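You operate a simulated robot arm through the tools that you are given. There is no shell and no other tool.

You run a simulated two-armed robot. Do the job below in one go: nothing can be reset, and whatever is moved stays where it is left.

Task
Take the pink label roll and leave it in the blue tray. Then take the lid off the grease tin and lay it down on the white table. Then put the filter on the white table away on the water table before the tank. Then fetch the yellow cone and set it on the table three. Then fetch the pink stack from the white table and set it on the pink pack there. Then take the yellow tube and leave it in the red tub. Then put the purple brush from the table three in the green crate. The order counts.

Only the result counts: the job must be done as asked and must still hold three seconds after the hand-in. Knocking over, shifting, dropping, spilling or breaking anything else fails it. Lids that push on must go on centred and level and be pressed home; caps that screw on are set level and turned clockwise until they are tight.

Robot
Two 7-joint arms with two-finger parallel grippers on one trunk, on a base that moves. Base frame: it is fixed to the floor where the robot stands at the start and does not move with it; the origin is under the middle of the robot, x ahead of it, y to its left, z up. Readings come in m, rad, newtons and seconds.
The left shoulder is at the start at [0.163, 0.171, 1.108], the right one opposite. With the tool pointing down near the work surface each hand reaches from about 0.1 to 0.82 m from the robot's upright axis, wherever it stands, measured 20 degrees to its own side. Places, roughly: blue tray (25x23x4 cm) [3.6, -1.8, 0.8]; filter (6x6x14 cm) [9.7, -3.8, 0.9]; grease tin [10.25, -4.25, 0.75]; green crate (40x26x12 cm) [10.1, -5, 0.8]; pink label roll (7x6x7 cm) [0.8, -2, 0.4]; pink pack (17x13x3 cm) [9.4, -3.9, 0.8]; pink stack (13x6x2 cm) [9.6, -3.5, 0.8]; purple brush (13x5x5 cm) [10.2, -1.9, 0.8]; red tub (24x19x10 cm) [9.4, -3.4, 0.8]; table three [10.6, -2.2, 0.8]; water table before the tank (17x34 cm) [6.94, 1.62, 0.8]; yellow cone (7x7x6 cm) [9.8, -3.7, 0.8]; yellow tube (2x2x5 cm) [9.8, -3.4, 0.8]. Payload 4.4 kg a hand.
Tool frame (each hand has its own): the origin (TCP) lies between the finger pads and is the grasp point; the fingertips stand 0.023 m ahead of it; z points along the fingers, y is the line along which they close. The gripper opens to 0.094 m. The fingers are 0.038 m wide and 0.01 m thick; the gripper's body (0.054 by 0.096 m) begins 0.039 m behind the TCP.
Orientation is that of the tool frame in the base frame, as [roll, pitch, yaw] about the fixed x, y, z axes, in that order (R = Rz(yaw) Ry(pitch) Rx(roll)). With the fingers straight down and closing along the base's y, the tool's x points along the base's -x, its y along +y and its z along -z.

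Tools
- The arms move only by the tool step_arm. It takes "left_targets", "right_targets" or both (then of equal length, played together; a hand with none holds still); each is a list of rows, each a list of 7 numbers: the turn, a rotation vector about the tool's x, y, z in units of 180 degrees (1.0 is 180 degrees), then the shift along the tool's x, y, z in units of 100 mm (1.0 is 100 mm), then the closure, from 0 (fully open) to 1 (shut). In form: [[wx, wy, wz, x, y, z, gripper], ...]. A call has 1 to 20 rows; each row is the pose to reach, as a shift and turn from the pose commanded when the call began, along the tool's axes at that moment. A call with a number of a shift or a turn outside -1 to 1 is refused whole. Rows are played at 5 a second. More than 0.05 m and 0.15 rad between two rows, or a gripper value outside its range, and nothing of the call is played. A pose out of reach is approached as far as the arm can. The call stops where the force on the tool passes 40 N (or 10 N more than at its start, if that is more) or the arm is blocked; 0.2 s more then pass. Each finger travels about 0.072 m/s and halts on what it meets, pressing with about 21 N; the grip force reading is that of the motor and also rises with nothing between the fingers. The clock runs only during rows and for 0.2 s after the last one: add rows that repeat a pose to give the fingers time. The reply holds the time, the measured pose of the TCP, the force on the tool along the base axes, the opening and the grip force, in the units named above and with some noise, with the torque about the TCP (base axes, N m) and any sound that the robot's microphone picked up.
- Cameras (640 x 400 px; columns grow to the right, rows downward): "scene" is now at [0.2848, -0.013, 1.2294]; the picture's right is [-0.15, -0.99, 0.00], its down [-0.70, 0.11, -0.71] and it looks along [0.70, -0.11, -0.70] (base axes); focal length 251 px, centre (320, 200). "left" rides on the left gripper at [0.086, -0.016, -0.074] in its tool frame; the picture's right is [0.18, 0.98, 0.00], its down [-0.58, 0.11, -0.81] and it looks along [-0.79, 0.15, 0.59] (tool axes); focal length 243 px, centre (320, 200). "right" rides on the right gripper at [0.086, 0.016, -0.075] in its tool frame; the picture's right is [-0.18, 0.98, 0.00], its down [-0.58, -0.11, -0.81] and it looks along [-0.79, -0.15, 0.59] (tool axes); focal length 243 px, centre (320, 200). There is no depth. A picture from a camera that has moved, and an enlarged one, comes with that camera's place and axes in the base frame and with its lens.
- snapshot(camera): a new picture of that camera. No time passes.
- slide_trunk(by): moves the trunk up (or, below 0, down) by that many m; the arms and the scene camera ride with it, the base frame stays. It gives what a move gives, with no picture.
- base_move(legs): drives the robot by 1 to 6 legs, each [ahead, left, turn to the left] in m, m and rad, along the robot's own axes; the way and the turn of a leg run together, so that a leg with both is an arc; at most 1.5 m and 3.142 rad a leg. The arms and the cameras ride along, it lands a little off, and it stops where it bumps. It gives what a move gives.
- turn_head(pan, tilt): turns the head with the scene camera to pan (to the left, within 1.396 rad either way) and tilt (down, from -0.506 to 1.204), counted from straight ahead of the robot (the tilt from the chest, where the trunk bows). It gives what a move gives.
- enlarge(camera, box): a new picture of the part [left, top, right, bottom] of that camera's present view, enlarged. No time passes.
- hand_in(): hands the job in; it is judged then, once.

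Nothing tells you exact positions but the pictures and the camera data. Unless the task says otherwise, let go and move clear before handing in.

The tools are called after "Call:" as a command line: name --argument value ..., lists and objects as JSON in quotes. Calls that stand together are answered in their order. step_arm: Moves the arms, as the interface text tells. Its arguments: {"type":"object","properties":{"left_targets":{"type":"array"},"right_targets":{"type":"array"}},"required":[]} The other tools are called the same way: slide_trunk (by) moves the trunk up or down; base_move (legs) drives the base; turn_head (pan, tilt) turns the head that bears the scene camera; snapshot (camera) takes a picture; enlarge (camera, box) takes an enlarged picture of a part of a camera's view; hand_in () hands the job in.

At the start:

```text
time: 0.0
left_position: [0.4684, 0.2447, 0.734]
left_ee_rot: [-3.141, 0.0, 3.142]
left_wrist_force: [-1.1, 0.2, -0.3]
left_moment: [0.02, -0.02, 0.01]
left_finger_gap: 0.0942
left_gripper_force: 0.2
right_position: [0.5819, -0.2614, 0.6627]
right_ee_rot: [-3.141, 0.0, 3.141]
right_wrist_force: [0.3, 0.1, -0.2]
right_moment: [0.05, 0.02, -0.02]
right_finger_gap: 0.094
right_gripper_force: 0.0
trunk travel left (down, up): [-0.125, 0.263]
robot x, y, heading: [-0.0025, -0.003, -0.0]
head pan, tilt (commanded): [-0.15, 0.782]
```

scene: 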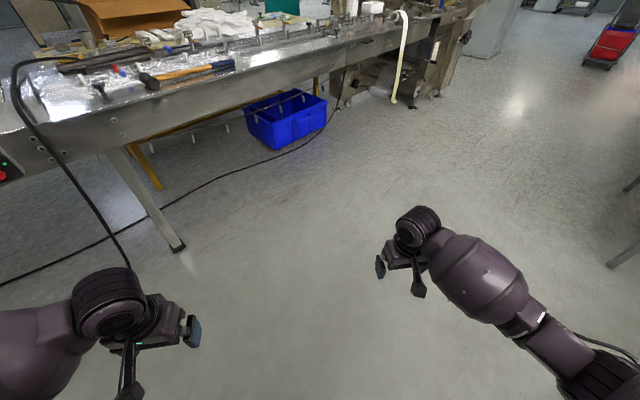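
right: 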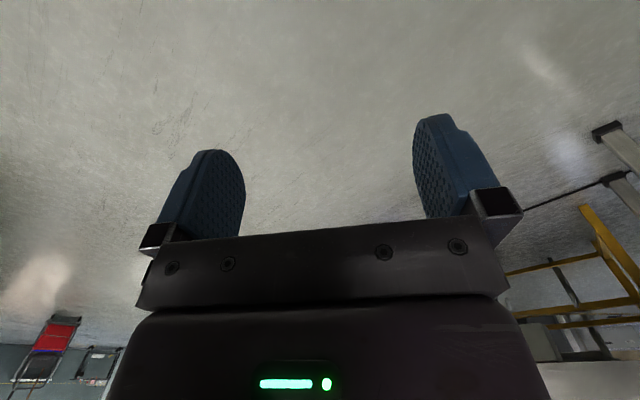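
left: 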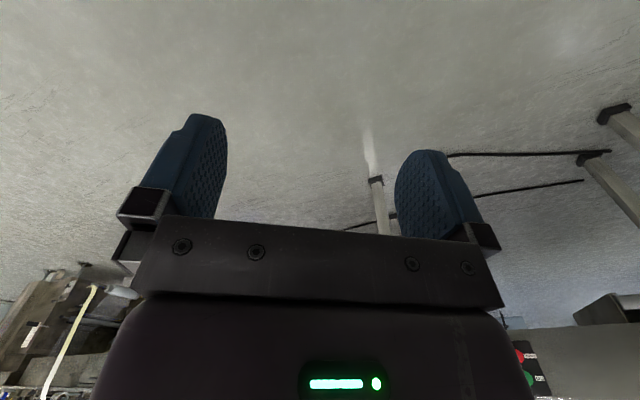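

I see a metal workbench ahead-left with a blue bin beneath it; the pink label roll should be to my right around [0.8, -2, 0.4]. I'll look around with the head first.

Call:
turn_head --pan -1.2 --tilt 0.5

Call:
snapshot --camera "scene"

```text
time: 1.3
left_position: [0.4689, 0.2444, 0.7338]
left_ee_rot: [-3.141, 0.0, 3.141]
left_wrist_force: [-0.4, -0.2, 0.0]
left_moment: [-0.03, 0.02, -0.05]
left_finger_gap: 0.0939
left_gripper_force: 0.1
right_position: [0.5811, -0.2615, 0.6622]
right_ee_rot: [-3.141, 0.0, 3.14]
right_wrist_force: [-0.8, 0.0, -0.2]
right_moment: [-0.01, 0.01, 0.02]
right_finger_gap: 0.0941
right_gripper_force: 0.1
trunk travel left (down, up): [-0.125, 0.263]
robot x, y, heading: [-0.0015, 0.0031, -0.003]
head pan, tilt (commanded): [-1.201, 0.499]
```

```text
taken
camera scene: at [0.2372, -0.0856, 1.2539], right [-0.93, -0.36, 0.0], down [-0.17, 0.45, -0.88], along [0.32, -0.82, -0.48], focal length 251 px, centre (320, 200)
```

scene: 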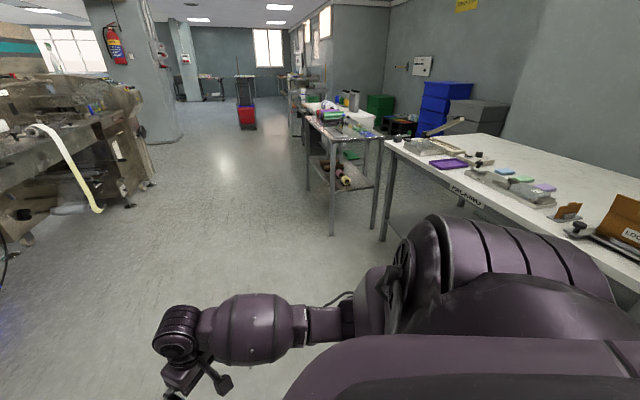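

To the right is a small table with a lower shelf (something pinkish on it) and a white bench further right. I zoom in on that shelf.

Call:
enlarge --camera "scene" --box '[280, 80, 420, 240]'

Call:
enlarge --camera "scene" --box '[0, 0, 320, 200]'

```text
2.50 times, centred on (350, 160) of scene
camera zoom: at [0.2372, -0.0856, 1.2539], right [-0.93, -0.36, 0.0], down [-0.17, 0.45, -0.88], along [0.32, -0.82, -0.48], focal length 628 px, centre (245, 300)
```

zoom: 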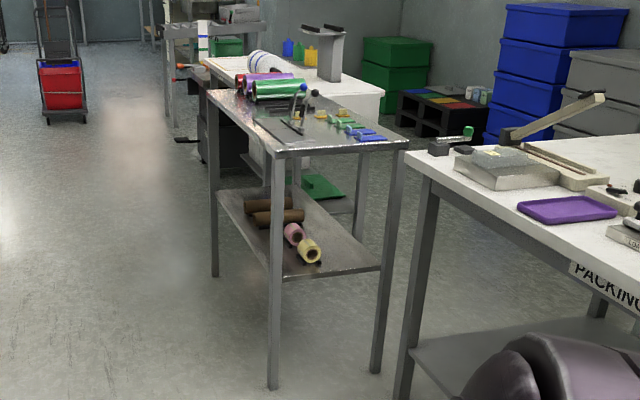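

```text
2.00 times, centred on (160, 100) of scene
camera zoom: at [0.2372, -0.0856, 1.2539], right [-0.93, -0.36, 0.0], down [-0.17, 0.45, -0.88], along [0.32, -0.82, -0.48], focal length 503 px, centre (640, 400)
```

zoom: 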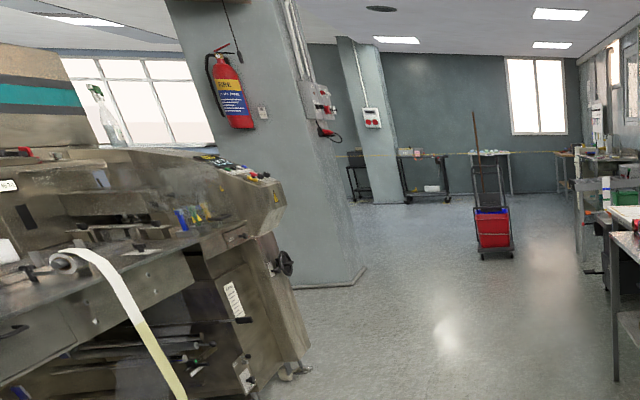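

The pink roll lies on the lower shelf of the small table near [0.82, -2.05, 0.4], next to a yellow roll and brown rolls; the room's corridor runs along about (0.6, -0.8). I'll drive down the corridor and turn to face the table's long side.

Call:
base_move --legs '[[0, 0, -0.93], [1.1, 0.25, 0], [1.1, 0.25, 0]]'

Call:
turn_head --pan -1.3 --tilt 0.6

Call:
snapshot --camera "scene"

```text
time: 14.7
left_position: [2.1961, -1.6414, 0.732]
left_ee_rot: [3.141, 0.0, 2.234]
left_wrist_force: [-0.5, -0.1, 0.1]
left_moment: [-0.02, 0.0, -0.02]
left_finger_gap: 0.0942
left_gripper_force: 0.1
right_position: [1.8651, -2.0406, 0.6632]
right_ee_rot: [-3.14, 0.002, 2.235]
right_wrist_force: [0.1, 0.4, -0.4]
right_moment: [0.01, -0.03, 0.01]
right_finger_gap: 0.0937
right_gripper_force: 0.0
trunk travel left (down, up): [-0.125, 0.263]
robot x, y, heading: [1.7172, -1.4201, -0.907]
head pan, tilt (commanded): [-1.201, 0.499]
```

```text
time: 15.3
left_position: [2.1953, -1.6416, 0.7335]
left_ee_rot: [-3.141, -0.001, 2.234]
left_wrist_force: [0.4, 0.6, -0.6]
left_moment: [-0.02, -0.02, -0.01]
left_finger_gap: 0.094
left_gripper_force: 0.0
right_position: [1.8643, -2.0419, 0.6622]
right_ee_rot: [3.141, 0.001, 2.234]
right_wrist_force: [1.1, -0.9, 0.3]
right_moment: [-0.01, 0.02, 0.04]
right_finger_gap: 0.094
right_gripper_force: 0.1
trunk travel left (down, up): [-0.125, 0.263]
robot x, y, heading: [1.7143, -1.4236, -0.906]
head pan, tilt (commanded): [-1.3, 0.6]
```

```text
taken
camera scene: at [1.7868, -1.655, 1.2449], right [-0.8, 0.59, 0.0], down [0.34, 0.45, -0.83], along [-0.49, -0.66, -0.56], focal length 251 px, centre (320, 200)
```

scene: 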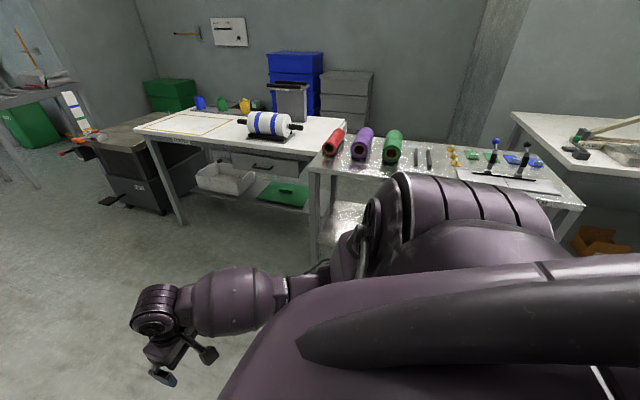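

The table with the rolls is on my right; I turn to face it and look at its lower shelf.

Call:
base_move --legs '[[0, 0, -1.57]]'

Call:
turn_head --pan 0.0 --tilt 0.6

Call:
snapshot --camera "scene"

```text
time: 19.7
left_position: [1.4735, -1.8921, 0.7339]
left_ee_rot: [3.141, 0.0, 0.616]
left_wrist_force: [0.9, 0.0, -0.2]
left_moment: [-0.01, 0.06, 0.02]
left_finger_gap: 0.0938
left_gripper_force: 0.0
right_position: [1.0888, -1.546, 0.6622]
right_ee_rot: [-3.141, 0.0, 0.618]
right_wrist_force: [-0.6, 0.8, 0.4]
right_moment: [0.0, 0.04, -0.01]
right_finger_gap: 0.094
right_gripper_force: 0.0
trunk travel left (down, up): [-0.125, 0.263]
robot x, y, heading: [1.7154, -1.424, -2.522]
head pan, tilt (commanded): [-1.3, 0.6]
```

```text
time: 21.1
left_position: [1.474, -1.8933, 0.733]
left_ee_rot: [3.141, 0.001, 0.618]
left_wrist_force: [-0.2, -0.7, 0.2]
left_moment: [0.02, -0.01, 0.02]
left_finger_gap: 0.0938
left_gripper_force: 0.1
right_position: [1.0872, -1.5467, 0.6627]
right_ee_rot: [-3.141, -0.001, 0.619]
right_wrist_force: [0.0, 0.0, 0.2]
right_moment: [-0.02, -0.02, -0.01]
right_finger_gap: 0.0939
right_gripper_force: 0.1
trunk travel left (down, up): [-0.125, 0.263]
robot x, y, heading: [1.7104, -1.4169, -2.523]
head pan, tilt (commanded): [0.0, 0.6]
```

```text
taken
camera scene: at [1.4757, -1.5927, 1.2448], right [-0.58, 0.82, 0.0], down [0.46, 0.33, -0.83], along [-0.67, -0.48, -0.56], focal length 251 px, centre (320, 200)
```

scene: 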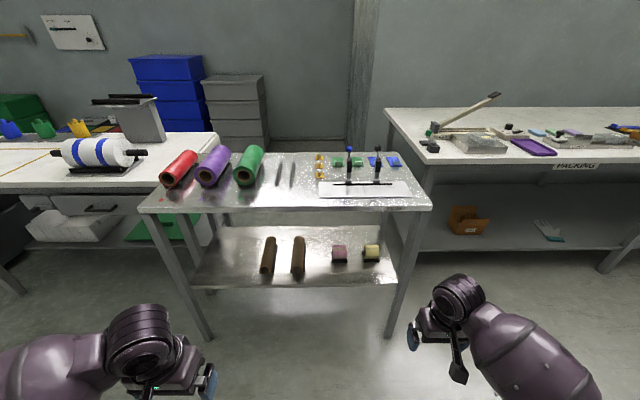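

Call:
enlarge --camera "scene" --box '[280, 180, 440, 300]'

Call:
enlarge --camera "scene" --box '[140, 180, 440, 360]'

```text
3.33 times, centred on (360, 240) of scene
camera zoom: at [1.4757, -1.5927, 1.2448], right [-0.58, 0.82, 0.0], down [0.46, 0.33, -0.83], along [-0.67, -0.48, -0.56], focal length 838 px, centre (187, 67)
```

zoom: 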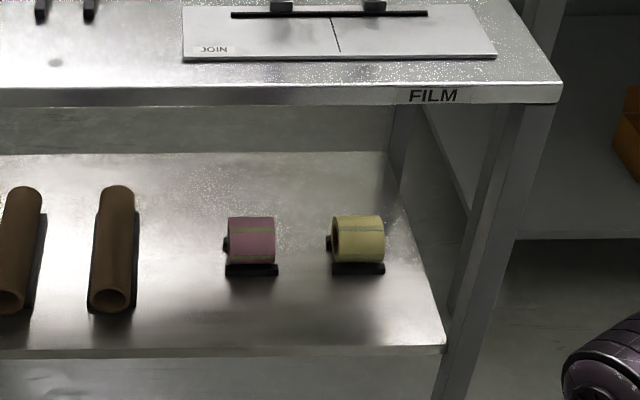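

```text
2.13 times, centred on (290, 270) of scene
camera zoom: at [1.4757, -1.5927, 1.2448], right [-0.58, 0.82, 0.0], down [0.46, 0.33, -0.83], along [-0.67, -0.48, -0.56], focal length 536 px, centre (384, 51)
```

zoom: 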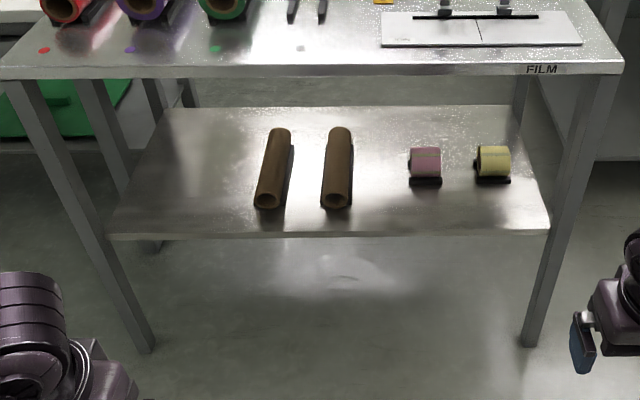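

The shelf is at about z≈0.4 and the pink roll sits on a small cradle with its axis parallel to the table; it is about 1.07 m ahead of my axis. I'll lower the trunk, tuck both hands back, tilt the right hand forward 45°, then drive closer.

Call:
slide_trunk --by -0.12

Call:
step_arm --right_targets '[[0, 0, 0, 0.4, 0, 0, 0], [0, 0, 0, 0.8, 0, 0, 0], [0, 0, 0, 1.0, 0, 0, 0]]' --left_targets '[[0, 0, 0, 0.4, 0, 0, 0], [0, 0, 0, 0.8, 0, 0, 0], [0, 0, 0, 1.0, 0, 0, 0]]'

Call:
step_arm --right_targets '[[0, -0.04, 0, 0.2, 0, 0, 0], [0, -0.08, 0, 0.4, 0, 0, 0], [0, -0.12, 0, 0.6, 0, 0, 0], [0, -0.16, 0, 0.8, 0, 0, 0], [0, -0.2, 0, 0.8, 0, 0, 0], [0, -0.25, 0, 0.8, 0, 0, 0], [0, -0.25, 0, 0.8, 0, 0, 0]]' --left_targets '[[0, 0, 0, 0.2, 0, 0, 0], [0, 0, 0, 0.4, 0, 0, 0], [0, 0, 0, 0.6, 0, 0, 0], [0, 0, 0, 0.6, 0, 0, 0], [0, 0, 0, 0.6, 0, 0, 0], [0, 0, 0, 0.6, 0, 0, 0], [0, 0, 0, 0.6, 0, 0, 0]]'

Call:
snapshot --camera "scene"

```text
time: 22.6
left_position: [1.4728, -1.8936, 0.6134]
left_ee_rot: [-3.141, 0.002, 0.616]
left_wrist_force: [-0.8, 0.0, -0.3]
left_moment: [-0.03, -0.02, 0.02]
left_finger_gap: 0.0941
left_gripper_force: 0.1
right_position: [1.0872, -1.5461, 0.5441]
right_ee_rot: [-3.139, 0.002, 0.619]
right_wrist_force: [0.6, -0.2, 0.2]
right_moment: [-0.02, -0.01, 0.0]
right_finger_gap: 0.094
right_gripper_force: 0.1
trunk travel left (down, up): [-0.005, 0.383]
robot x, y, heading: [1.711, -1.4214, -2.525]
head pan, tilt (commanded): [0.0, 0.6]
```

```text
time: 23.4
left_position: [1.4812, -1.8875, 0.6128]
left_ee_rot: [-3.14, 0.0, 0.617]
left_wrist_force: [0.4, -0.6, 0.5]
left_moment: [0.01, 0.01, 0.03]
left_finger_gap: 0.094
left_gripper_force: 0.0
left hand out of reach, approached as far as the arm can: row 1, 2, 3
right_position: [1.1691, -1.4894, 0.5408]
right_ee_rot: [3.141, -0.002, 0.62]
right_wrist_force: [-0.3, 0.0, -0.6]
right_moment: [0.03, -0.04, 0.0]
right_finger_gap: 0.0938
right_gripper_force: 0.2
trunk travel left (down, up): [-0.005, 0.383]
robot x, y, heading: [1.7144, -1.4217, -2.517]
head pan, tilt (commanded): [0.0, 0.6]
```

```text
refused: row 6 steps farther than a row can; nothing moved
```

```text
taken
camera scene: at [1.3942, -1.6508, 1.0977], right [-0.58, 0.81, 0.0], down [0.46, 0.33, -0.83], along [-0.67, -0.48, -0.56], focal length 251 px, centre (320, 200)
```

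scene: 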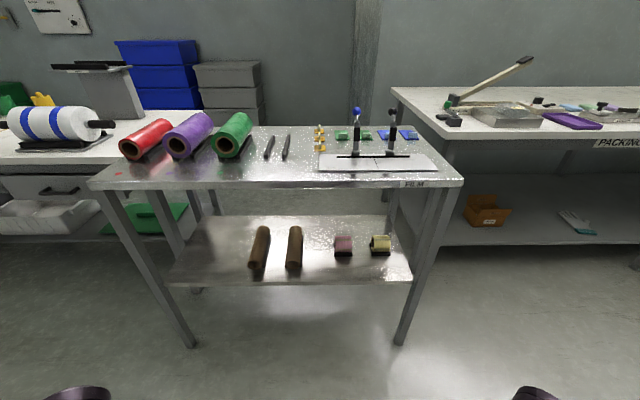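

Lowering the trunk also moved the shoulders forward, so I don't need to tuck further. I'll just tilt the right hand 45° forward and then drive a bit left and ahead.

Call:
step_arm --right_targets '[[0, -0.042, 0, 0, 0, 0, 0], [0, -0.084, 0, 0, 0, 0, 0], [0, -0.126, 0, 0, 0, 0, 0], [0, -0.168, 0, 0, 0, 0, 0], [0, -0.21, 0, 0, 0, 0, 0], [0, -0.25, 0, 0, 0, 0, 0], [0, -0.25, 0, 0, 0, 0, 0]]'

Call:
base_move --legs '[[0, 0.175, 0.0], [0.33, 0, 0]]'

Call:
turn_head --pan -0.3 --tilt 1.0

Call:
snapshot --camera "scene"

Call:
snapshot --camera "right"

```text
time: 25.0
left_position: [1.4811, -1.8872, 0.6127]
left_ee_rot: [3.141, 0.001, 0.616]
left_wrist_force: [-0.5, -0.1, 0.4]
left_moment: [0.03, 0.0, -0.03]
left_finger_gap: 0.094
left_gripper_force: 0.0
right_position: [1.1684, -1.4888, 0.5437]
right_ee_rot: [-3.141, 0.788, 0.619]
right_wrist_force: [0.1, -0.9, 0.1]
right_moment: [-0.02, -0.02, 0.01]
right_finger_gap: 0.0939
right_gripper_force: 0.1
trunk travel left (down, up): [-0.005, 0.383]
robot x, y, heading: [1.7094, -1.4239, -2.526]
head pan, tilt (commanded): [0.0, 0.6]
```

```text
time: 28.9
left_position: [1.3218, -2.2198, 0.6127]
left_ee_rot: [-3.141, 0.001, 0.626]
left_wrist_force: [0.1, 0.4, -0.8]
left_moment: [-0.01, 0.0, 0.0]
left_finger_gap: 0.094
left_gripper_force: 0.0
right_position: [1.0062, -1.8233, 0.5431]
right_ee_rot: [-3.141, 0.786, 0.627]
right_wrist_force: [-0.8, -1.0, 0.3]
right_moment: [-0.03, 0.01, 0.02]
right_finger_gap: 0.094
right_gripper_force: 0.0
trunk travel left (down, up): [-0.005, 0.383]
robot x, y, heading: [1.5519, -1.7506, -2.519]
head pan, tilt (commanded): [0.0, 0.6]
```

```text
time: 29.8
left_position: [1.3226, -2.2209, 0.6127]
left_ee_rot: [3.141, 0.0, 0.626]
left_wrist_force: [0.2, 0.0, 0.0]
left_moment: [-0.01, 0.04, -0.01]
left_finger_gap: 0.094
left_gripper_force: 0.2
right_position: [1.0076, -1.8233, 0.5428]
right_ee_rot: [-3.14, 0.785, 0.626]
right_wrist_force: [-0.2, -0.4, -0.6]
right_moment: [-0.01, 0.02, 0.02]
right_finger_gap: 0.0939
right_gripper_force: 0.1
trunk travel left (down, up): [-0.005, 0.383]
robot x, y, heading: [1.5489, -1.7548, -2.519]
head pan, tilt (commanded): [-0.3, 1.0]
```

```text
taken
camera scene: at [1.2387, -1.9545, 1.0657], right [-0.32, 0.95, 0.0], down [0.8, 0.27, -0.54], along [-0.51, -0.17, -0.84], focal length 251 px, centre (320, 200)
```

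scene: 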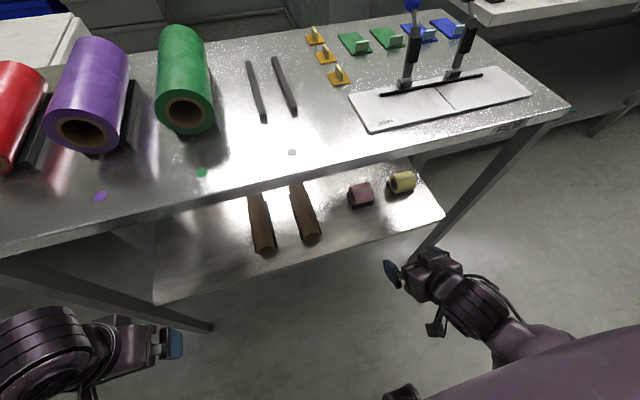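

```text
taken
camera right: at [1.1092, -1.7683, 0.5358], right [0.47, -0.87, 0.13], down [0.06, 0.18, 0.98], along [-0.88, -0.45, 0.14], focal length 243 px, centre (320, 200)
```

right: 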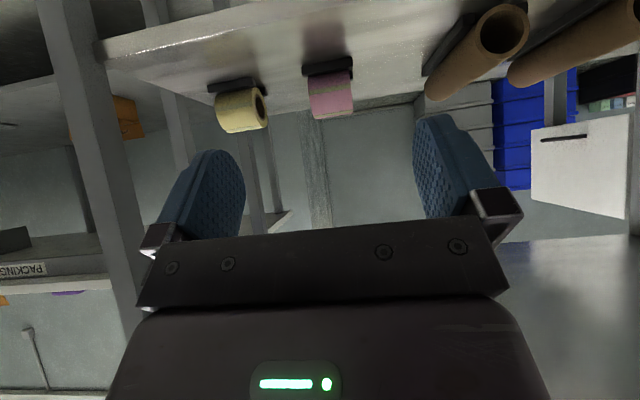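

I put the pink roll's centre near [0.80, -1.97, 0.44], about 25 cm ahead of and 10 cm below the right TCP. Let me check its details up close in the wrist view before reaching in.

Call:
enlarge --camera "right" --box '[180, 20, 460, 150]'

Call:
enlarge --camera "scene" --box '[320, 160, 440, 240]'

```text
2.29 times, centred on (320, 85) of right
camera zoom: at [1.1092, -1.7683, 0.5358], right [0.47, -0.87, 0.13], down [0.06, 0.18, 0.98], along [-0.88, -0.45, 0.14], focal length 555 px, centre (320, 463)
```

zoom: 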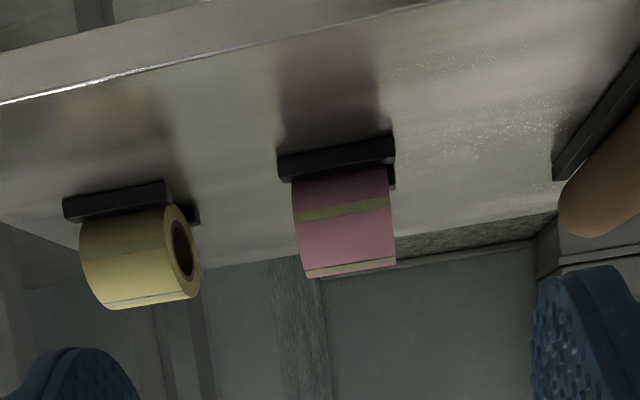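

```text
5.00 times, centred on (380, 200) of scene
camera zoom: at [1.2387, -1.9545, 1.0657], right [-0.32, 0.95, 0.0], down [0.8, 0.27, -0.54], along [-0.51, -0.17, -0.84], focal length 1257 px, centre (20, 200)
```

zoom: 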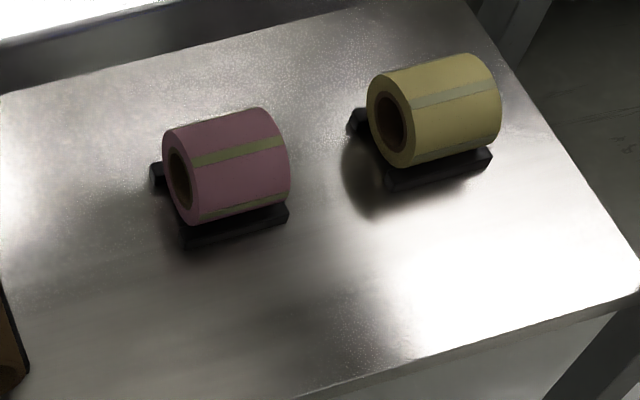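

The roll is hollow, lying between two black chocks on the shelf at z≈0.40; I'll grip its end faces slightly above centre. I move the right hand in along its tilted axis in stages.

Call:
step_arm --right_targets '[[0, 0, 0, -0.16, 0, 0.33, 0], [0, 0, 0, -0.32, -0.02, 0.66, 0], [0, 0, 0, -0.48, -0.036, 1.0, 0], [0, 0, 0, -0.48, -0.036, 1.0, 0]]'

Call:
snapshot --camera "right"

Call:
snapshot --camera "scene"

```text
time: 30.8
left_position: [1.3219, -2.2204, 0.6122]
left_ee_rot: [3.141, 0.0, 0.627]
left_wrist_force: [0.4, -0.7, -0.2]
left_moment: [0.0, 0.01, -0.02]
left_finger_gap: 0.0937
left_gripper_force: 0.1
right_position: [0.9209, -1.8793, 0.5066]
right_ee_rot: [3.141, 0.784, 0.626]
right_wrist_force: [0.0, 0.0, -0.7]
right_moment: [-0.01, 0.04, 0.02]
right_finger_gap: 0.0941
right_gripper_force: 0.0
trunk travel left (down, up): [-0.005, 0.383]
robot x, y, heading: [1.5515, -1.7576, -2.516]
head pan, tilt (commanded): [-0.3, 1.0]
```

```text
taken
camera right: at [1.0236, -1.8245, 0.4988], right [0.47, -0.87, 0.13], down [0.06, 0.18, 0.98], along [-0.88, -0.45, 0.14], focal length 243 px, centre (320, 200)
```

right: 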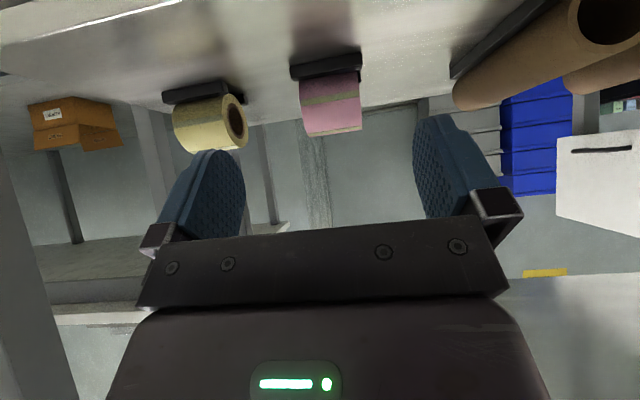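

```text
taken
camera scene: at [1.2386, -1.9545, 1.0656], right [-0.32, 0.95, 0.0], down [0.8, 0.27, -0.54], along [-0.51, -0.17, -0.84], focal length 251 px, centre (320, 200)
```

scene: 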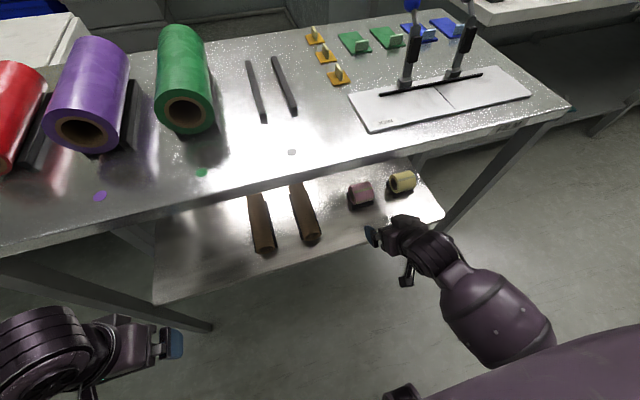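

The roll's centre is 15 cm ahead and 7 cm down from the TCP, laterally aligned. I continue half-way and check.

Call:
step_arm --right_targets '[[0, 0, 0, -0.15, 0, 0.35, 0], [0, 0, 0, -0.32, 0, 0.72, 0], [0, 0, 0, -0.32, 0, 0.72, 0]]'

Call:
snapshot --camera "right"

Call:
enlarge --camera "scene" --box '[300, 150, 460, 250]'

```text
time: 31.6
left_position: [1.322, -2.2198, 0.6124]
left_ee_rot: [3.141, 0.001, 0.625]
left_wrist_force: [-0.8, -0.3, -0.6]
left_moment: [0.01, 0.01, -0.01]
left_finger_gap: 0.0941
left_gripper_force: 0.1
right_position: [0.8594, -1.9229, 0.4757]
right_ee_rot: [-3.14, 0.786, 0.626]
right_wrist_force: [-0.3, 0.1, 0.9]
right_moment: [-0.01, -0.01, 0.01]
right_finger_gap: 0.0938
right_gripper_force: 0.0
trunk travel left (down, up): [-0.005, 0.383]
robot x, y, heading: [1.5506, -1.7531, -2.509]
head pan, tilt (commanded): [-0.3, 1.0]
```

```text
taken
camera right: at [0.9611, -1.868, 0.4695], right [0.47, -0.87, 0.13], down [0.06, 0.18, 0.98], along [-0.88, -0.45, 0.14], focal length 243 px, centre (320, 200)
```

right: 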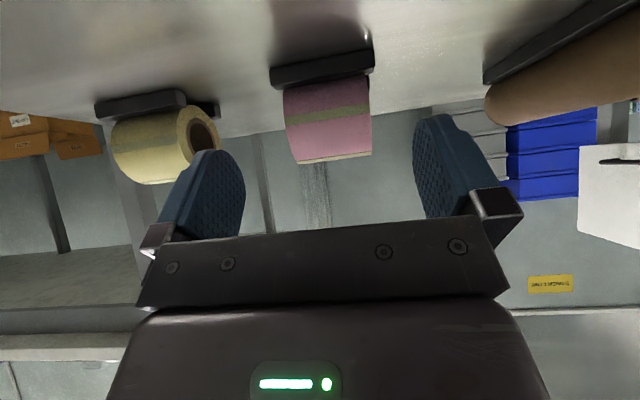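

```text
4.00 times, centred on (380, 200) of scene
camera zoom: at [1.2386, -1.9546, 1.0656], right [-0.32, 0.95, 0.0], down [0.8, 0.27, -0.54], along [-0.51, -0.17, -0.84], focal length 1005 px, centre (80, 200)
```

zoom: 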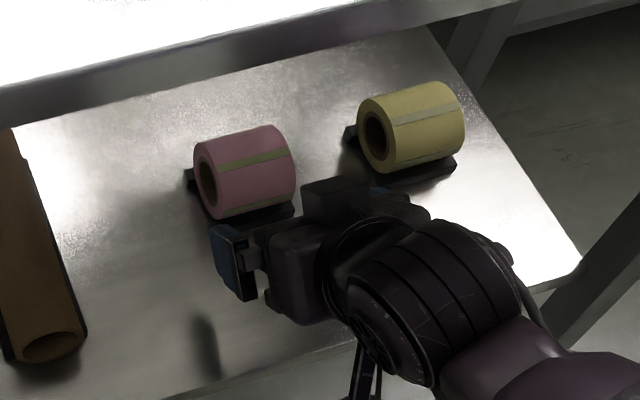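

The fingers straddle the roll symmetrically. I move the last 7 cm in and close on the end faces.

Call:
step_arm --right_targets '[[0, 0, 0, -0.16, 0, 0.33, 0], [0, 0, 0, -0.325, 0, 0.665, 0], [0, 0, 0, -0.325, 0, 0.665, 0]]'

Call:
snapshot --camera "right"

Call:
enlarge --camera "scene" --box '[300, 150, 460, 250]'

```text
time: 32.4
left_position: [1.3224, -2.2209, 0.6119]
left_ee_rot: [-3.141, 0.0, 0.628]
left_wrist_force: [1.1, 0.4, 0.2]
left_moment: [-0.02, 0.01, 0.03]
left_finger_gap: 0.0937
left_gripper_force: 0.0
right_position: [0.8018, -1.9648, 0.4528]
right_ee_rot: [-3.14, 0.786, 0.628]
right_wrist_force: [0.5, -0.7, -0.7]
right_moment: [-0.01, -0.01, 0.02]
right_finger_gap: 0.0939
right_gripper_force: 0.1
trunk travel left (down, up): [-0.005, 0.383]
robot x, y, heading: [1.5465, -1.7534, -2.515]
head pan, tilt (commanded): [-0.3, 1.0]
```

```text
taken
camera right: at [0.9045, -1.9098, 0.4458], right [0.47, -0.87, 0.13], down [0.06, 0.18, 0.98], along [-0.88, -0.45, 0.14], focal length 243 px, centre (320, 200)
```

right: 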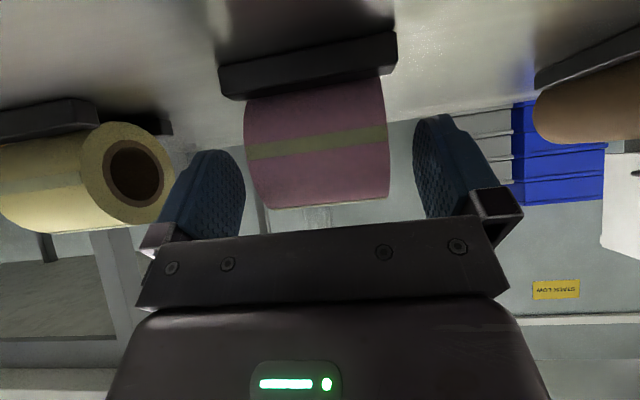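

```text
4.00 times, centred on (380, 200) of scene
camera zoom: at [1.2386, -1.9546, 1.0656], right [-0.32, 0.95, 0.0], down [0.8, 0.27, -0.54], along [-0.51, -0.17, -0.84], focal length 1005 px, centre (80, 200)
```

zoom: 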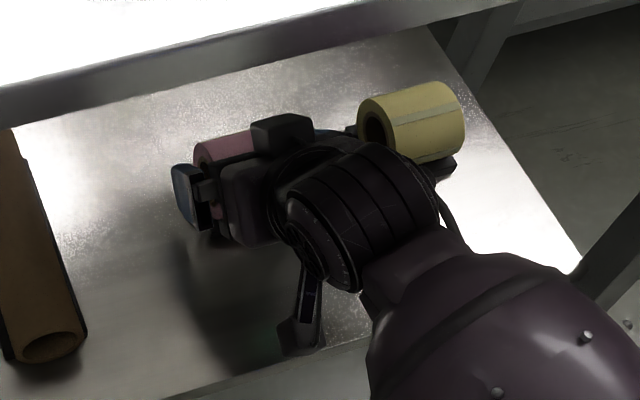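

The roll is centred at the TCP projection. I close the right gripper.

Call:
step_arm --right_targets '[[0, 0, 0, 0, 0, 0, 0.5], [0, 0, 0, 0, 0, 0, 1], [0, 0, 0, 0, 0, 0, 1], [0, 0, 0, 0, 0, 0, 1], [0, 0, 0, 0, 0, 0, 1]]'

Call:
snapshot --camera "right"

```text
time: 33.6
left_position: [1.3231, -2.2201, 0.6123]
left_ee_rot: [-3.141, 0.0, 0.626]
left_wrist_force: [-0.7, 0.1, 0.0]
left_moment: [0.02, 0.01, -0.03]
left_finger_gap: 0.0941
left_gripper_force: 0.1
right_position: [0.8021, -1.9644, 0.4528]
right_ee_rot: [3.14, 0.786, 0.628]
right_wrist_force: [-0.7, -1.6, 0.4]
right_moment: [0.0, 0.06, 0.04]
right_finger_gap: 0.058
right_gripper_force: 21.0
trunk travel left (down, up): [-0.005, 0.383]
robot x, y, heading: [1.55, -1.7546, -2.515]
head pan, tilt (commanded): [-0.3, 1.0]
```

```text
taken
camera right: at [0.9046, -1.9098, 0.4462], right [0.47, -0.87, 0.13], down [0.07, 0.18, 0.98], along [-0.88, -0.45, 0.14], focal length 243 px, centre (320, 200)
```

right: 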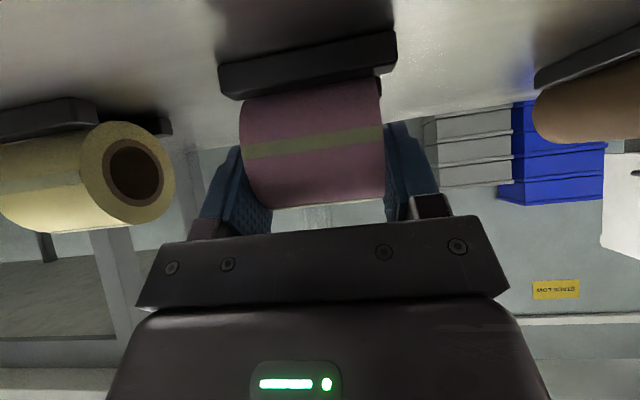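

Gripped at 58 mm. I lift about 6 cm and check that the roll came along.

Call:
step_arm --right_targets '[[0, 0, 0, -0.14, 0, -0.14, 1], [0, 0, 0, -0.28, 0, -0.28, 1], [0, 0, 0, -0.42, 0, -0.42, 1], [0, 0, 0, -0.42, 0, -0.42, 1]]'

Call:
snapshot --camera "right"

```text
time: 34.6
left_position: [1.3214, -2.2205, 0.6124]
left_ee_rot: [-3.14, 0.002, 0.628]
left_wrist_force: [0.3, 0.1, -0.5]
left_moment: [0.01, -0.01, -0.02]
left_finger_gap: 0.0942
left_gripper_force: 0.1
right_position: [0.8026, -1.9642, 0.5132]
right_ee_rot: [3.141, 0.785, 0.627]
right_wrist_force: [-0.4, 0.5, -0.4]
right_moment: [-0.02, -0.01, -0.02]
right_finger_gap: 0.0
right_gripper_force: 21.1
trunk travel left (down, up): [-0.005, 0.383]
robot x, y, heading: [1.5486, -1.7555, -2.513]
head pan, tilt (commanded): [-0.3, 1.0]
```

```text
taken
camera right: at [0.9052, -1.91, 0.5059], right [0.47, -0.87, 0.13], down [0.06, 0.18, 0.98], along [-0.88, -0.45, 0.14], focal length 243 px, centre (320, 200)
```

right: 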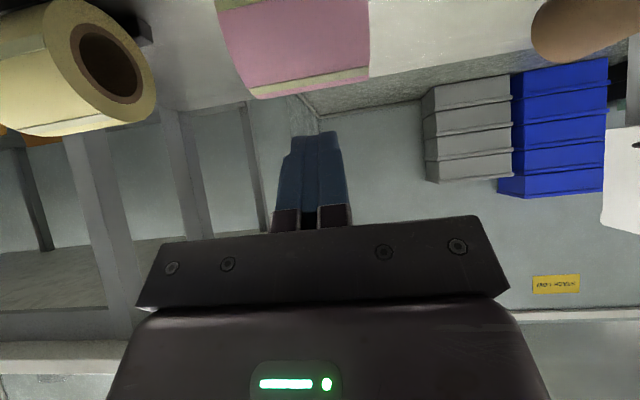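

The roll slipped out of the fingers during the lift — the grip was too shallow; it still sits on the shelf. I open the hand and re-measure the roll.

Call:
step_arm --right_targets '[[0, 0, 0, 0.15, 0, -0.15, 0.5], [0, 0, 0, 0.35, 0, -0.35, 0], [0, 0, 0, 0.7, 0, -0.5, 0], [0, 0, 0, 0.8, 0, -0.5, 0], [0, 0, 0, 0.8, 0, -0.5, 0]]'

Call:
snapshot --camera "right"

Call:
enlarge --camera "scene" --box '[300, 150, 460, 250]'

```text
time: 35.8
left_position: [1.3218, -2.219, 0.613]
left_ee_rot: [-3.141, 0.0, 0.627]
left_wrist_force: [-0.2, 0.1, 0.6]
left_moment: [0.01, -0.02, 0.0]
left_finger_gap: 0.0942
left_gripper_force: 0.1
right_position: [0.8778, -1.9128, 0.492]
right_ee_rot: [-3.141, 0.785, 0.629]
right_wrist_force: [0.5, -0.7, -0.1]
right_moment: [-0.03, -0.01, -0.03]
right_finger_gap: 0.094
right_gripper_force: 0.0
trunk travel left (down, up): [-0.005, 0.383]
robot x, y, heading: [1.5516, -1.7547, -2.517]
head pan, tilt (commanded): [-0.3, 1.0]
```

```text
taken
camera right: at [0.9799, -1.8574, 0.4851], right [0.47, -0.87, 0.13], down [0.07, 0.18, 0.98], along [-0.88, -0.45, 0.14], focal length 243 px, centre (320, 200)
```

right: 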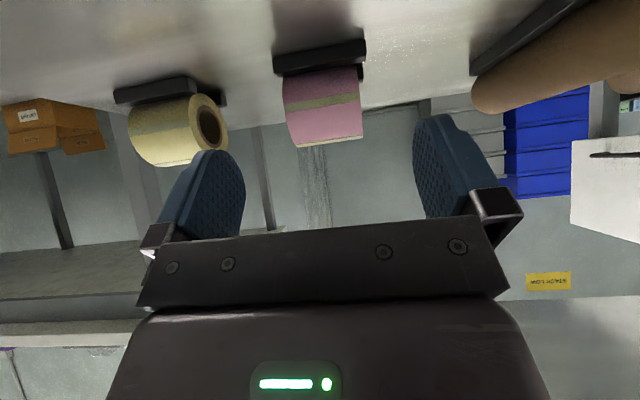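

```text
4.00 times, centred on (380, 200) of scene
camera zoom: at [1.2387, -1.9545, 1.0656], right [-0.32, 0.95, 0.0], down [0.8, 0.27, -0.54], along [-0.51, -0.17, -0.84], focal length 1005 px, centre (80, 200)
```

zoom: 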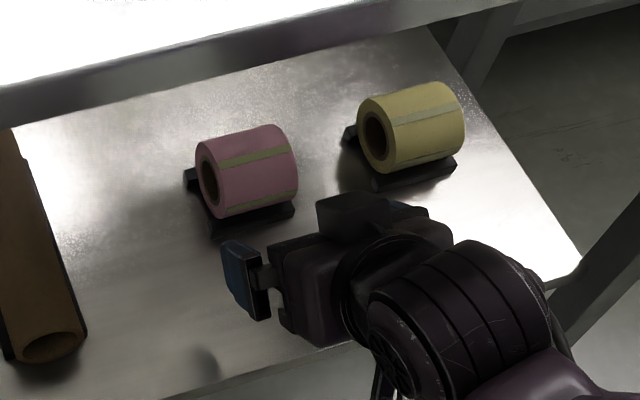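

The roll only shifted a couple of millimetres and still sits in its chocks. I zoom in to measure its lateral offset and depth precisely.

Call:
enlarge --camera "right" --box '[240, 30, 400, 160]'

Call:
enlarge --camera "scene" --box '[335, 170, 385, 210]'

```text
3.08 times, centred on (320, 95) of right
camera zoom: at [0.9799, -1.8574, 0.4851], right [0.47, -0.87, 0.13], down [0.07, 0.18, 0.98], along [-0.88, -0.45, 0.14], focal length 746 px, centre (320, 523)
```

zoom: 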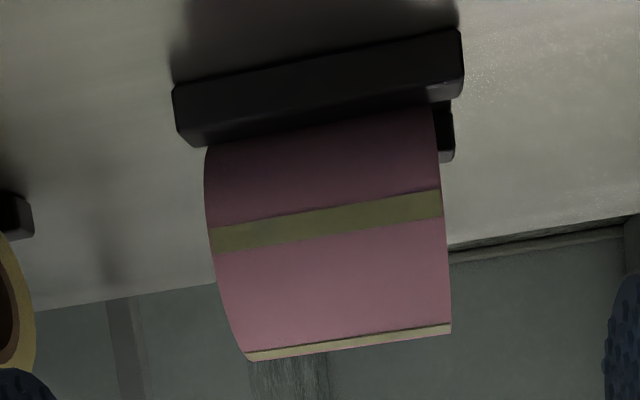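

```text
10.00 times, centred on (360, 190) of scene
camera zoom: at [1.2387, -1.9545, 1.0656], right [-0.32, 0.95, 0.0], down [0.8, 0.27, -0.54], along [-0.51, -0.17, -0.84], focal length 2513 px, centre (-80, 300)
```

zoom: 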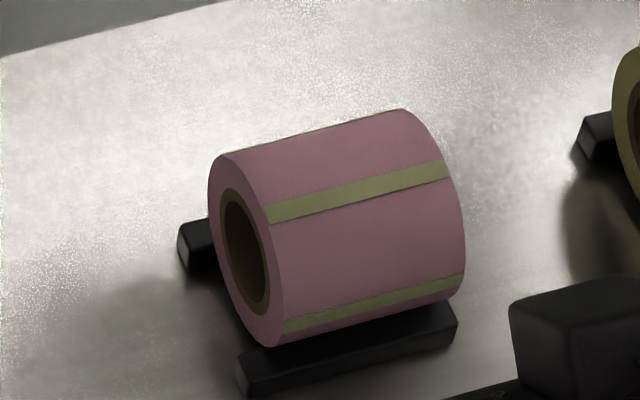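

Roll axis midpoint is at about (0.787, -1.972, 0.433), i.e. 10.7 cm ahead, 5.9 cm down and 4 mm right of the TCP. This time I go deeper so that the pads cover the centre of the end faces.

Call:
step_arm --right_targets '[[0, 0, 0, -0.2, -0.04, 0.3, 0], [0, 0, 0, -0.43, -0.04, 0.6, 0], [0, 0, 0, -0.43, -0.04, 0.6, 0]]'

Call:
step_arm --right_targets '[[0, 0, 0, 0, 0, 0.2, 0], [0, 0, 0, 0, 0, 0.4, 0], [0, 0, 0, 0, 0, 0.525, 0], [0, 0, 0, 0, 0, 0.525, 0]]'

Call:
snapshot --camera "right"

Call:
enlarge --camera "scene" --box '[300, 150, 460, 250]'

```text
time: 36.6
left_position: [1.3228, -2.2189, 0.6126]
left_ee_rot: [-3.14, -0.001, 0.627]
left_wrist_force: [0.3, -0.5, 0.6]
left_moment: [-0.03, -0.02, -0.02]
left_finger_gap: 0.0939
left_gripper_force: 0.0
right_position: [0.8176, -1.9523, 0.478]
right_ee_rot: [3.141, 0.786, 0.627]
right_wrist_force: [0.0, 0.1, -0.8]
right_moment: [0.01, 0.05, 0.01]
right_finger_gap: 0.0941
right_gripper_force: 0.0
trunk travel left (down, up): [-0.005, 0.383]
robot x, y, heading: [1.5531, -1.7518, -2.516]
head pan, tilt (commanded): [-0.3, 1.0]
```

```text
time: 37.6
left_position: [1.3232, -2.2204, 0.6126]
left_ee_rot: [-3.141, 0.001, 0.627]
left_wrist_force: [-0.3, 0.1, 0.3]
left_moment: [0.0, 0.01, 0.04]
left_finger_gap: 0.0942
left_gripper_force: 0.1
right_position: [0.7869, -1.9748, 0.442]
right_ee_rot: [3.14, 0.785, 0.626]
right_wrist_force: [0.2, -0.5, -0.3]
right_moment: [0.0, 0.03, 0.0]
right_finger_gap: 0.094
right_gripper_force: 0.1
trunk travel left (down, up): [-0.005, 0.383]
robot x, y, heading: [1.5504, -1.7538, -2.516]
head pan, tilt (commanded): [-0.3, 1.0]
```

```text
taken
camera right: at [0.89, -1.9189, 0.4355], right [0.47, -0.87, 0.13], down [0.07, 0.18, 0.98], along [-0.88, -0.45, 0.14], focal length 243 px, centre (320, 200)
```

right: 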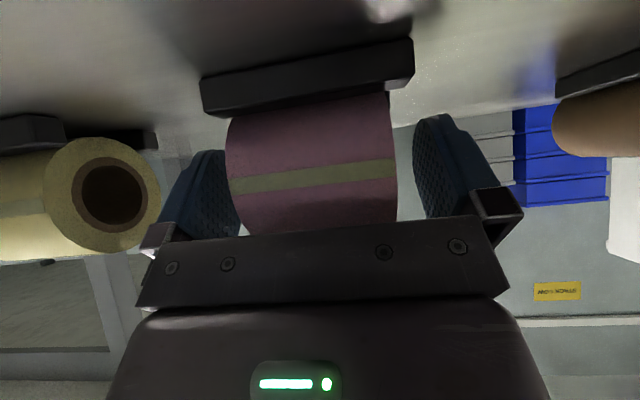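

```text
4.00 times, centred on (380, 200) of scene
camera zoom: at [1.2387, -1.9545, 1.0656], right [-0.32, 0.95, 0.0], down [0.8, 0.27, -0.54], along [-0.51, -0.17, -0.84], focal length 1005 px, centre (80, 200)
```

zoom: 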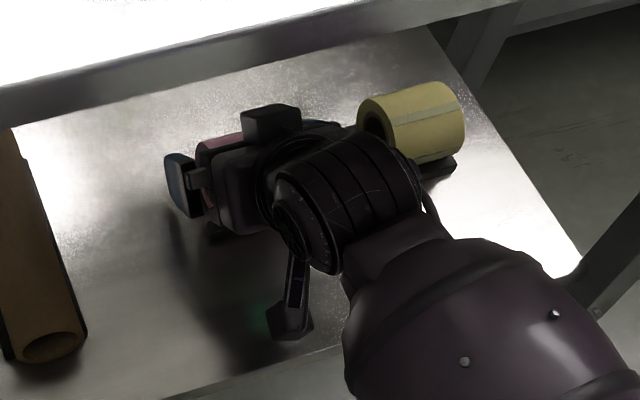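

Deeper now and no contact forces. I close the gripper and lift gently.

Call:
step_arm --right_targets '[[0, 0, 0, 0, 0, 0, 0.4], [0, 0, 0, 0, 0, 0, 0.7], [0, 0, 0, 0, 0, 0, 1], [0, 0, 0, 0, 0, 0, 1], [0, 0, 0, 0, 0, 0, 1], [0, 0, 0, 0, 0, 0, 1]]'

Call:
step_arm --right_targets '[[0, 0, 0, -0.03, 0, -0.03, 1], [0, 0, 0, -0.06, 0, -0.06, 1], [0, 0, 0, -0.1, 0, -0.1, 1], [0, 0, 0, -0.15, 0, -0.15, 1], [0, 0, 0, -0.2, 0, -0.2, 1], [0, 0, 0, -0.2, 0, -0.2, 1]]'

Call:
snapshot --camera "right"

```text
time: 39.0
left_position: [1.3221, -2.2197, 0.6122]
left_ee_rot: [3.141, -0.003, 0.628]
left_wrist_force: [1.0, 0.2, -0.7]
left_moment: [-0.01, 0.01, 0.04]
left_finger_gap: 0.0938
left_gripper_force: 0.1
right_position: [0.7877, -1.9741, 0.4418]
right_ee_rot: [-3.141, 0.786, 0.627]
right_wrist_force: [0.7, 0.6, 0.9]
right_moment: [-0.02, 0.01, 0.02]
right_finger_gap: 0.0578
right_gripper_force: 20.3
trunk travel left (down, up): [-0.005, 0.383]
robot x, y, heading: [1.5506, -1.7569, -2.515]
head pan, tilt (commanded): [-0.3, 1.0]
```

```text
time: 40.4
left_position: [1.3217, -2.2198, 0.6135]
left_ee_rot: [3.142, 0.0, 0.627]
left_wrist_force: [0.2, -0.1, 0.1]
left_moment: [-0.04, -0.02, 0.01]
left_finger_gap: 0.094
left_gripper_force: 0.2
right_position: [0.7865, -1.971, 0.4709]
right_ee_rot: [-3.139, 0.785, 0.628]
right_wrist_force: [0.4, -0.3, -0.8]
right_moment: [0.0, 0.03, -0.02]
right_finger_gap: 0.058
right_gripper_force: 21.0
trunk travel left (down, up): [-0.005, 0.383]
robot x, y, heading: [1.5546, -1.7554, -2.514]
head pan, tilt (commanded): [-0.3, 1.0]
```

```text
taken
camera right: at [0.8891, -1.9179, 0.4638], right [0.47, -0.87, 0.13], down [0.06, 0.18, 0.98], along [-0.88, -0.45, 0.14], focal length 243 px, centre (320, 200)
```

right: 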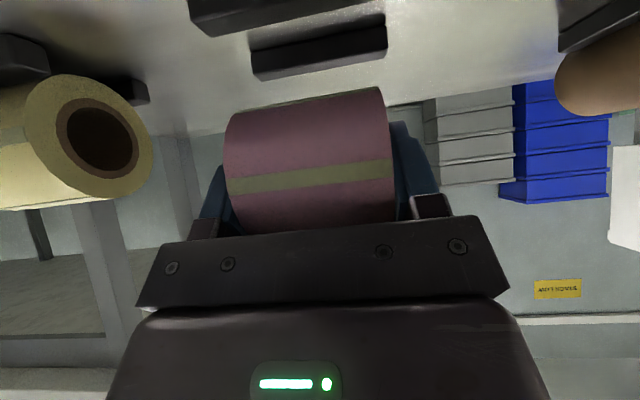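

The roll is held this time. I raise it a little more and withdraw it backward from under the tabletop.

Call:
step_arm --right_targets '[[0, 0, 0, -0.14, 0, -0.14, 1], [0, 0, 0, -0.25, 0, -0.25, 1], [0, 0, 0, 0.0, 0, -0.5, 1], [0, 0, 0, 0.25, 0, -0.75, 1], [0, 0, 0, 0.5, 0, -1.0, 1], [0, 0, 0, 0.5, 0, -1.0, 1]]'

Call:
step_arm --right_targets '[[0, 0, 0, 0.2, 0, -0.2, 1], [0, 0, 0, 0.45, 0, -0.45, 1], [0, 0, 0, 0.7, 0, -0.7, 1], [0, 0, 0, 0.95, 0, -0.95, 1], [0, 0, 0, 0.95, 0, -0.95, 1]]'

Call:
snapshot --camera "right"

Call:
snapshot --camera "scene"

```text
time: 41.8
left_position: [1.3229, -2.2197, 0.6122]
left_ee_rot: [3.141, 0.0, 0.626]
left_wrist_force: [0.2, -0.2, 0.0]
left_moment: [0.0, 0.01, 0.02]
left_finger_gap: 0.0944
left_gripper_force: 0.0
right_position: [0.8705, -1.9115, 0.506]
right_ee_rot: [-3.141, 0.786, 0.625]
right_wrist_force: [0.6, 0.0, -0.8]
right_moment: [0.0, -0.01, 0.01]
right_finger_gap: 0.058
right_gripper_force: 21.4
trunk travel left (down, up): [-0.005, 0.383]
robot x, y, heading: [1.5529, -1.7503, -2.519]
head pan, tilt (commanded): [-0.3, 1.0]
```

```text
time: 43.2
left_position: [1.3219, -2.2192, 0.6106]
left_ee_rot: [3.14, -0.005, 0.627]
left_wrist_force: [-0.1, 0.3, 0.4]
left_moment: [0.0, -0.01, 0.01]
left_finger_gap: 0.0943
left_gripper_force: 0.1
right_position: [0.9517, -1.8087, 0.5156]
right_ee_rot: [-3.058, 0.811, 0.649]
right_wrist_force: [0.0, -0.2, 0.0]
right_moment: [0.01, -0.01, -0.07]
right_finger_gap: 0.0575
right_gripper_force: 21.1
trunk travel left (down, up): [-0.005, 0.383]
robot x, y, heading: [1.5494, -1.7557, -2.513]
head pan, tilt (commanded): [-0.3, 1.0]
stopped in row 5 (right hand): the arm was blocked; the commanded pose is now the measured one
```

```text
taken
camera right: at [1.0549, -1.7564, 0.5047], right [0.44, -0.89, 0.08], down [0.12, 0.15, 0.98], along [-0.89, -0.43, 0.18], focal length 243 px, centre (320, 200)
```

right: 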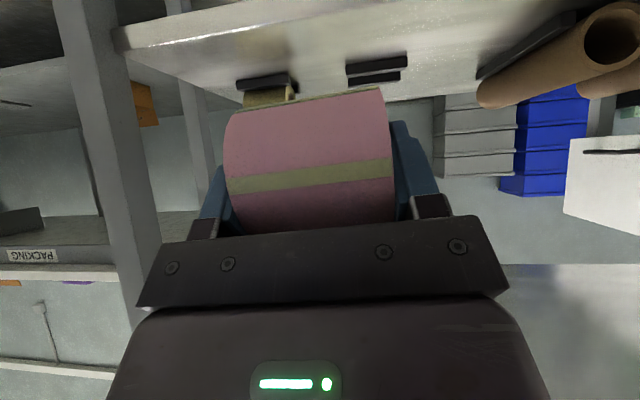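

```text
taken
camera scene: at [1.2365, -1.9543, 1.0633], right [-0.32, 0.95, 0.0], down [0.8, 0.27, -0.54], along [-0.51, -0.17, -0.84], focal length 251 px, centre (320, 200)
```

scene: 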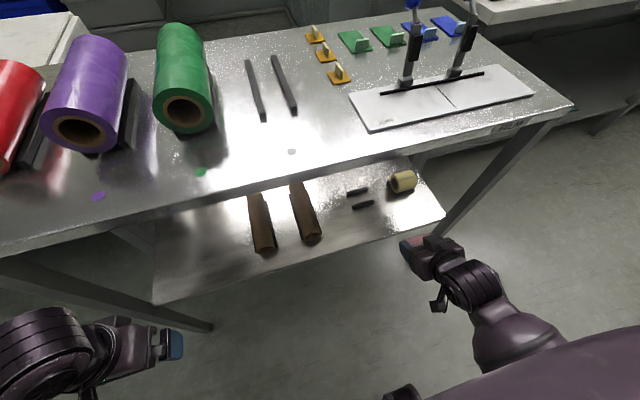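

The last retract row was blocked by something; before doing anything else I look at the right arm and the leg of the table.

Call:
turn_head --pan -0.9 --tilt 1.1

Call:
snapshot --camera "scene"

Call:
snapshot --camera "left"

```text
time: 44.2
left_position: [1.3207, -2.2185, 0.6139]
left_ee_rot: [3.138, -0.001, 0.625]
left_wrist_force: [0.2, 0.6, -0.2]
left_moment: [0.01, 0.0, -0.04]
left_finger_gap: 0.094
left_gripper_force: 0.1
right_position: [0.9512, -1.8072, 0.5159]
right_ee_rot: [-3.063, 0.808, 0.645]
right_wrist_force: [0.4, 0.2, -2.0]
right_moment: [0.0, -0.02, 0.0]
right_finger_gap: 0.0578
right_gripper_force: 20.8
trunk travel left (down, up): [-0.005, 0.383]
robot x, y, heading: [1.5526, -1.7554, -2.516]
head pan, tilt (commanded): [-0.901, 1.1]
```

```text
taken
camera scene: at [1.2414, -1.9129, 1.0584], right [0.27, 0.96, 0.0], down [0.86, -0.24, -0.45], along [-0.43, 0.12, -0.89], focal length 251 px, centre (320, 200)
```

scene: 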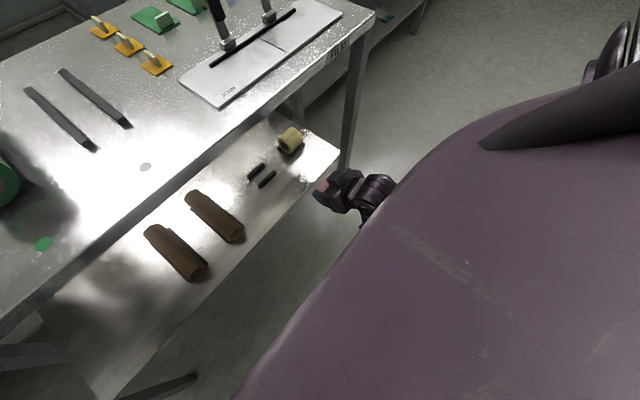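

```text
taken
camera left: at [1.3817, -2.1553, 0.688], right [0.73, -0.69, 0.0], down [-0.41, -0.43, 0.81], along [-0.55, -0.59, -0.59], focal length 243 px, centre (320, 200)
```

left: 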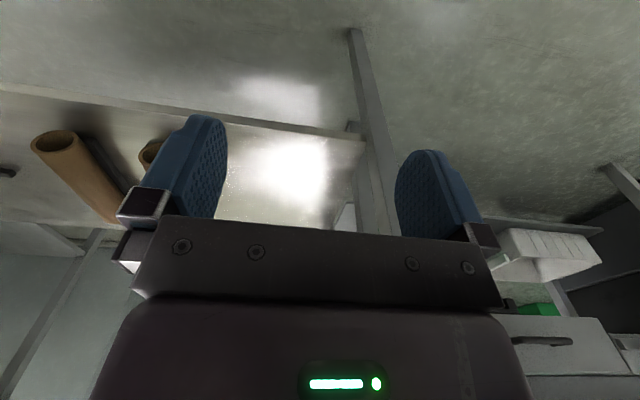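

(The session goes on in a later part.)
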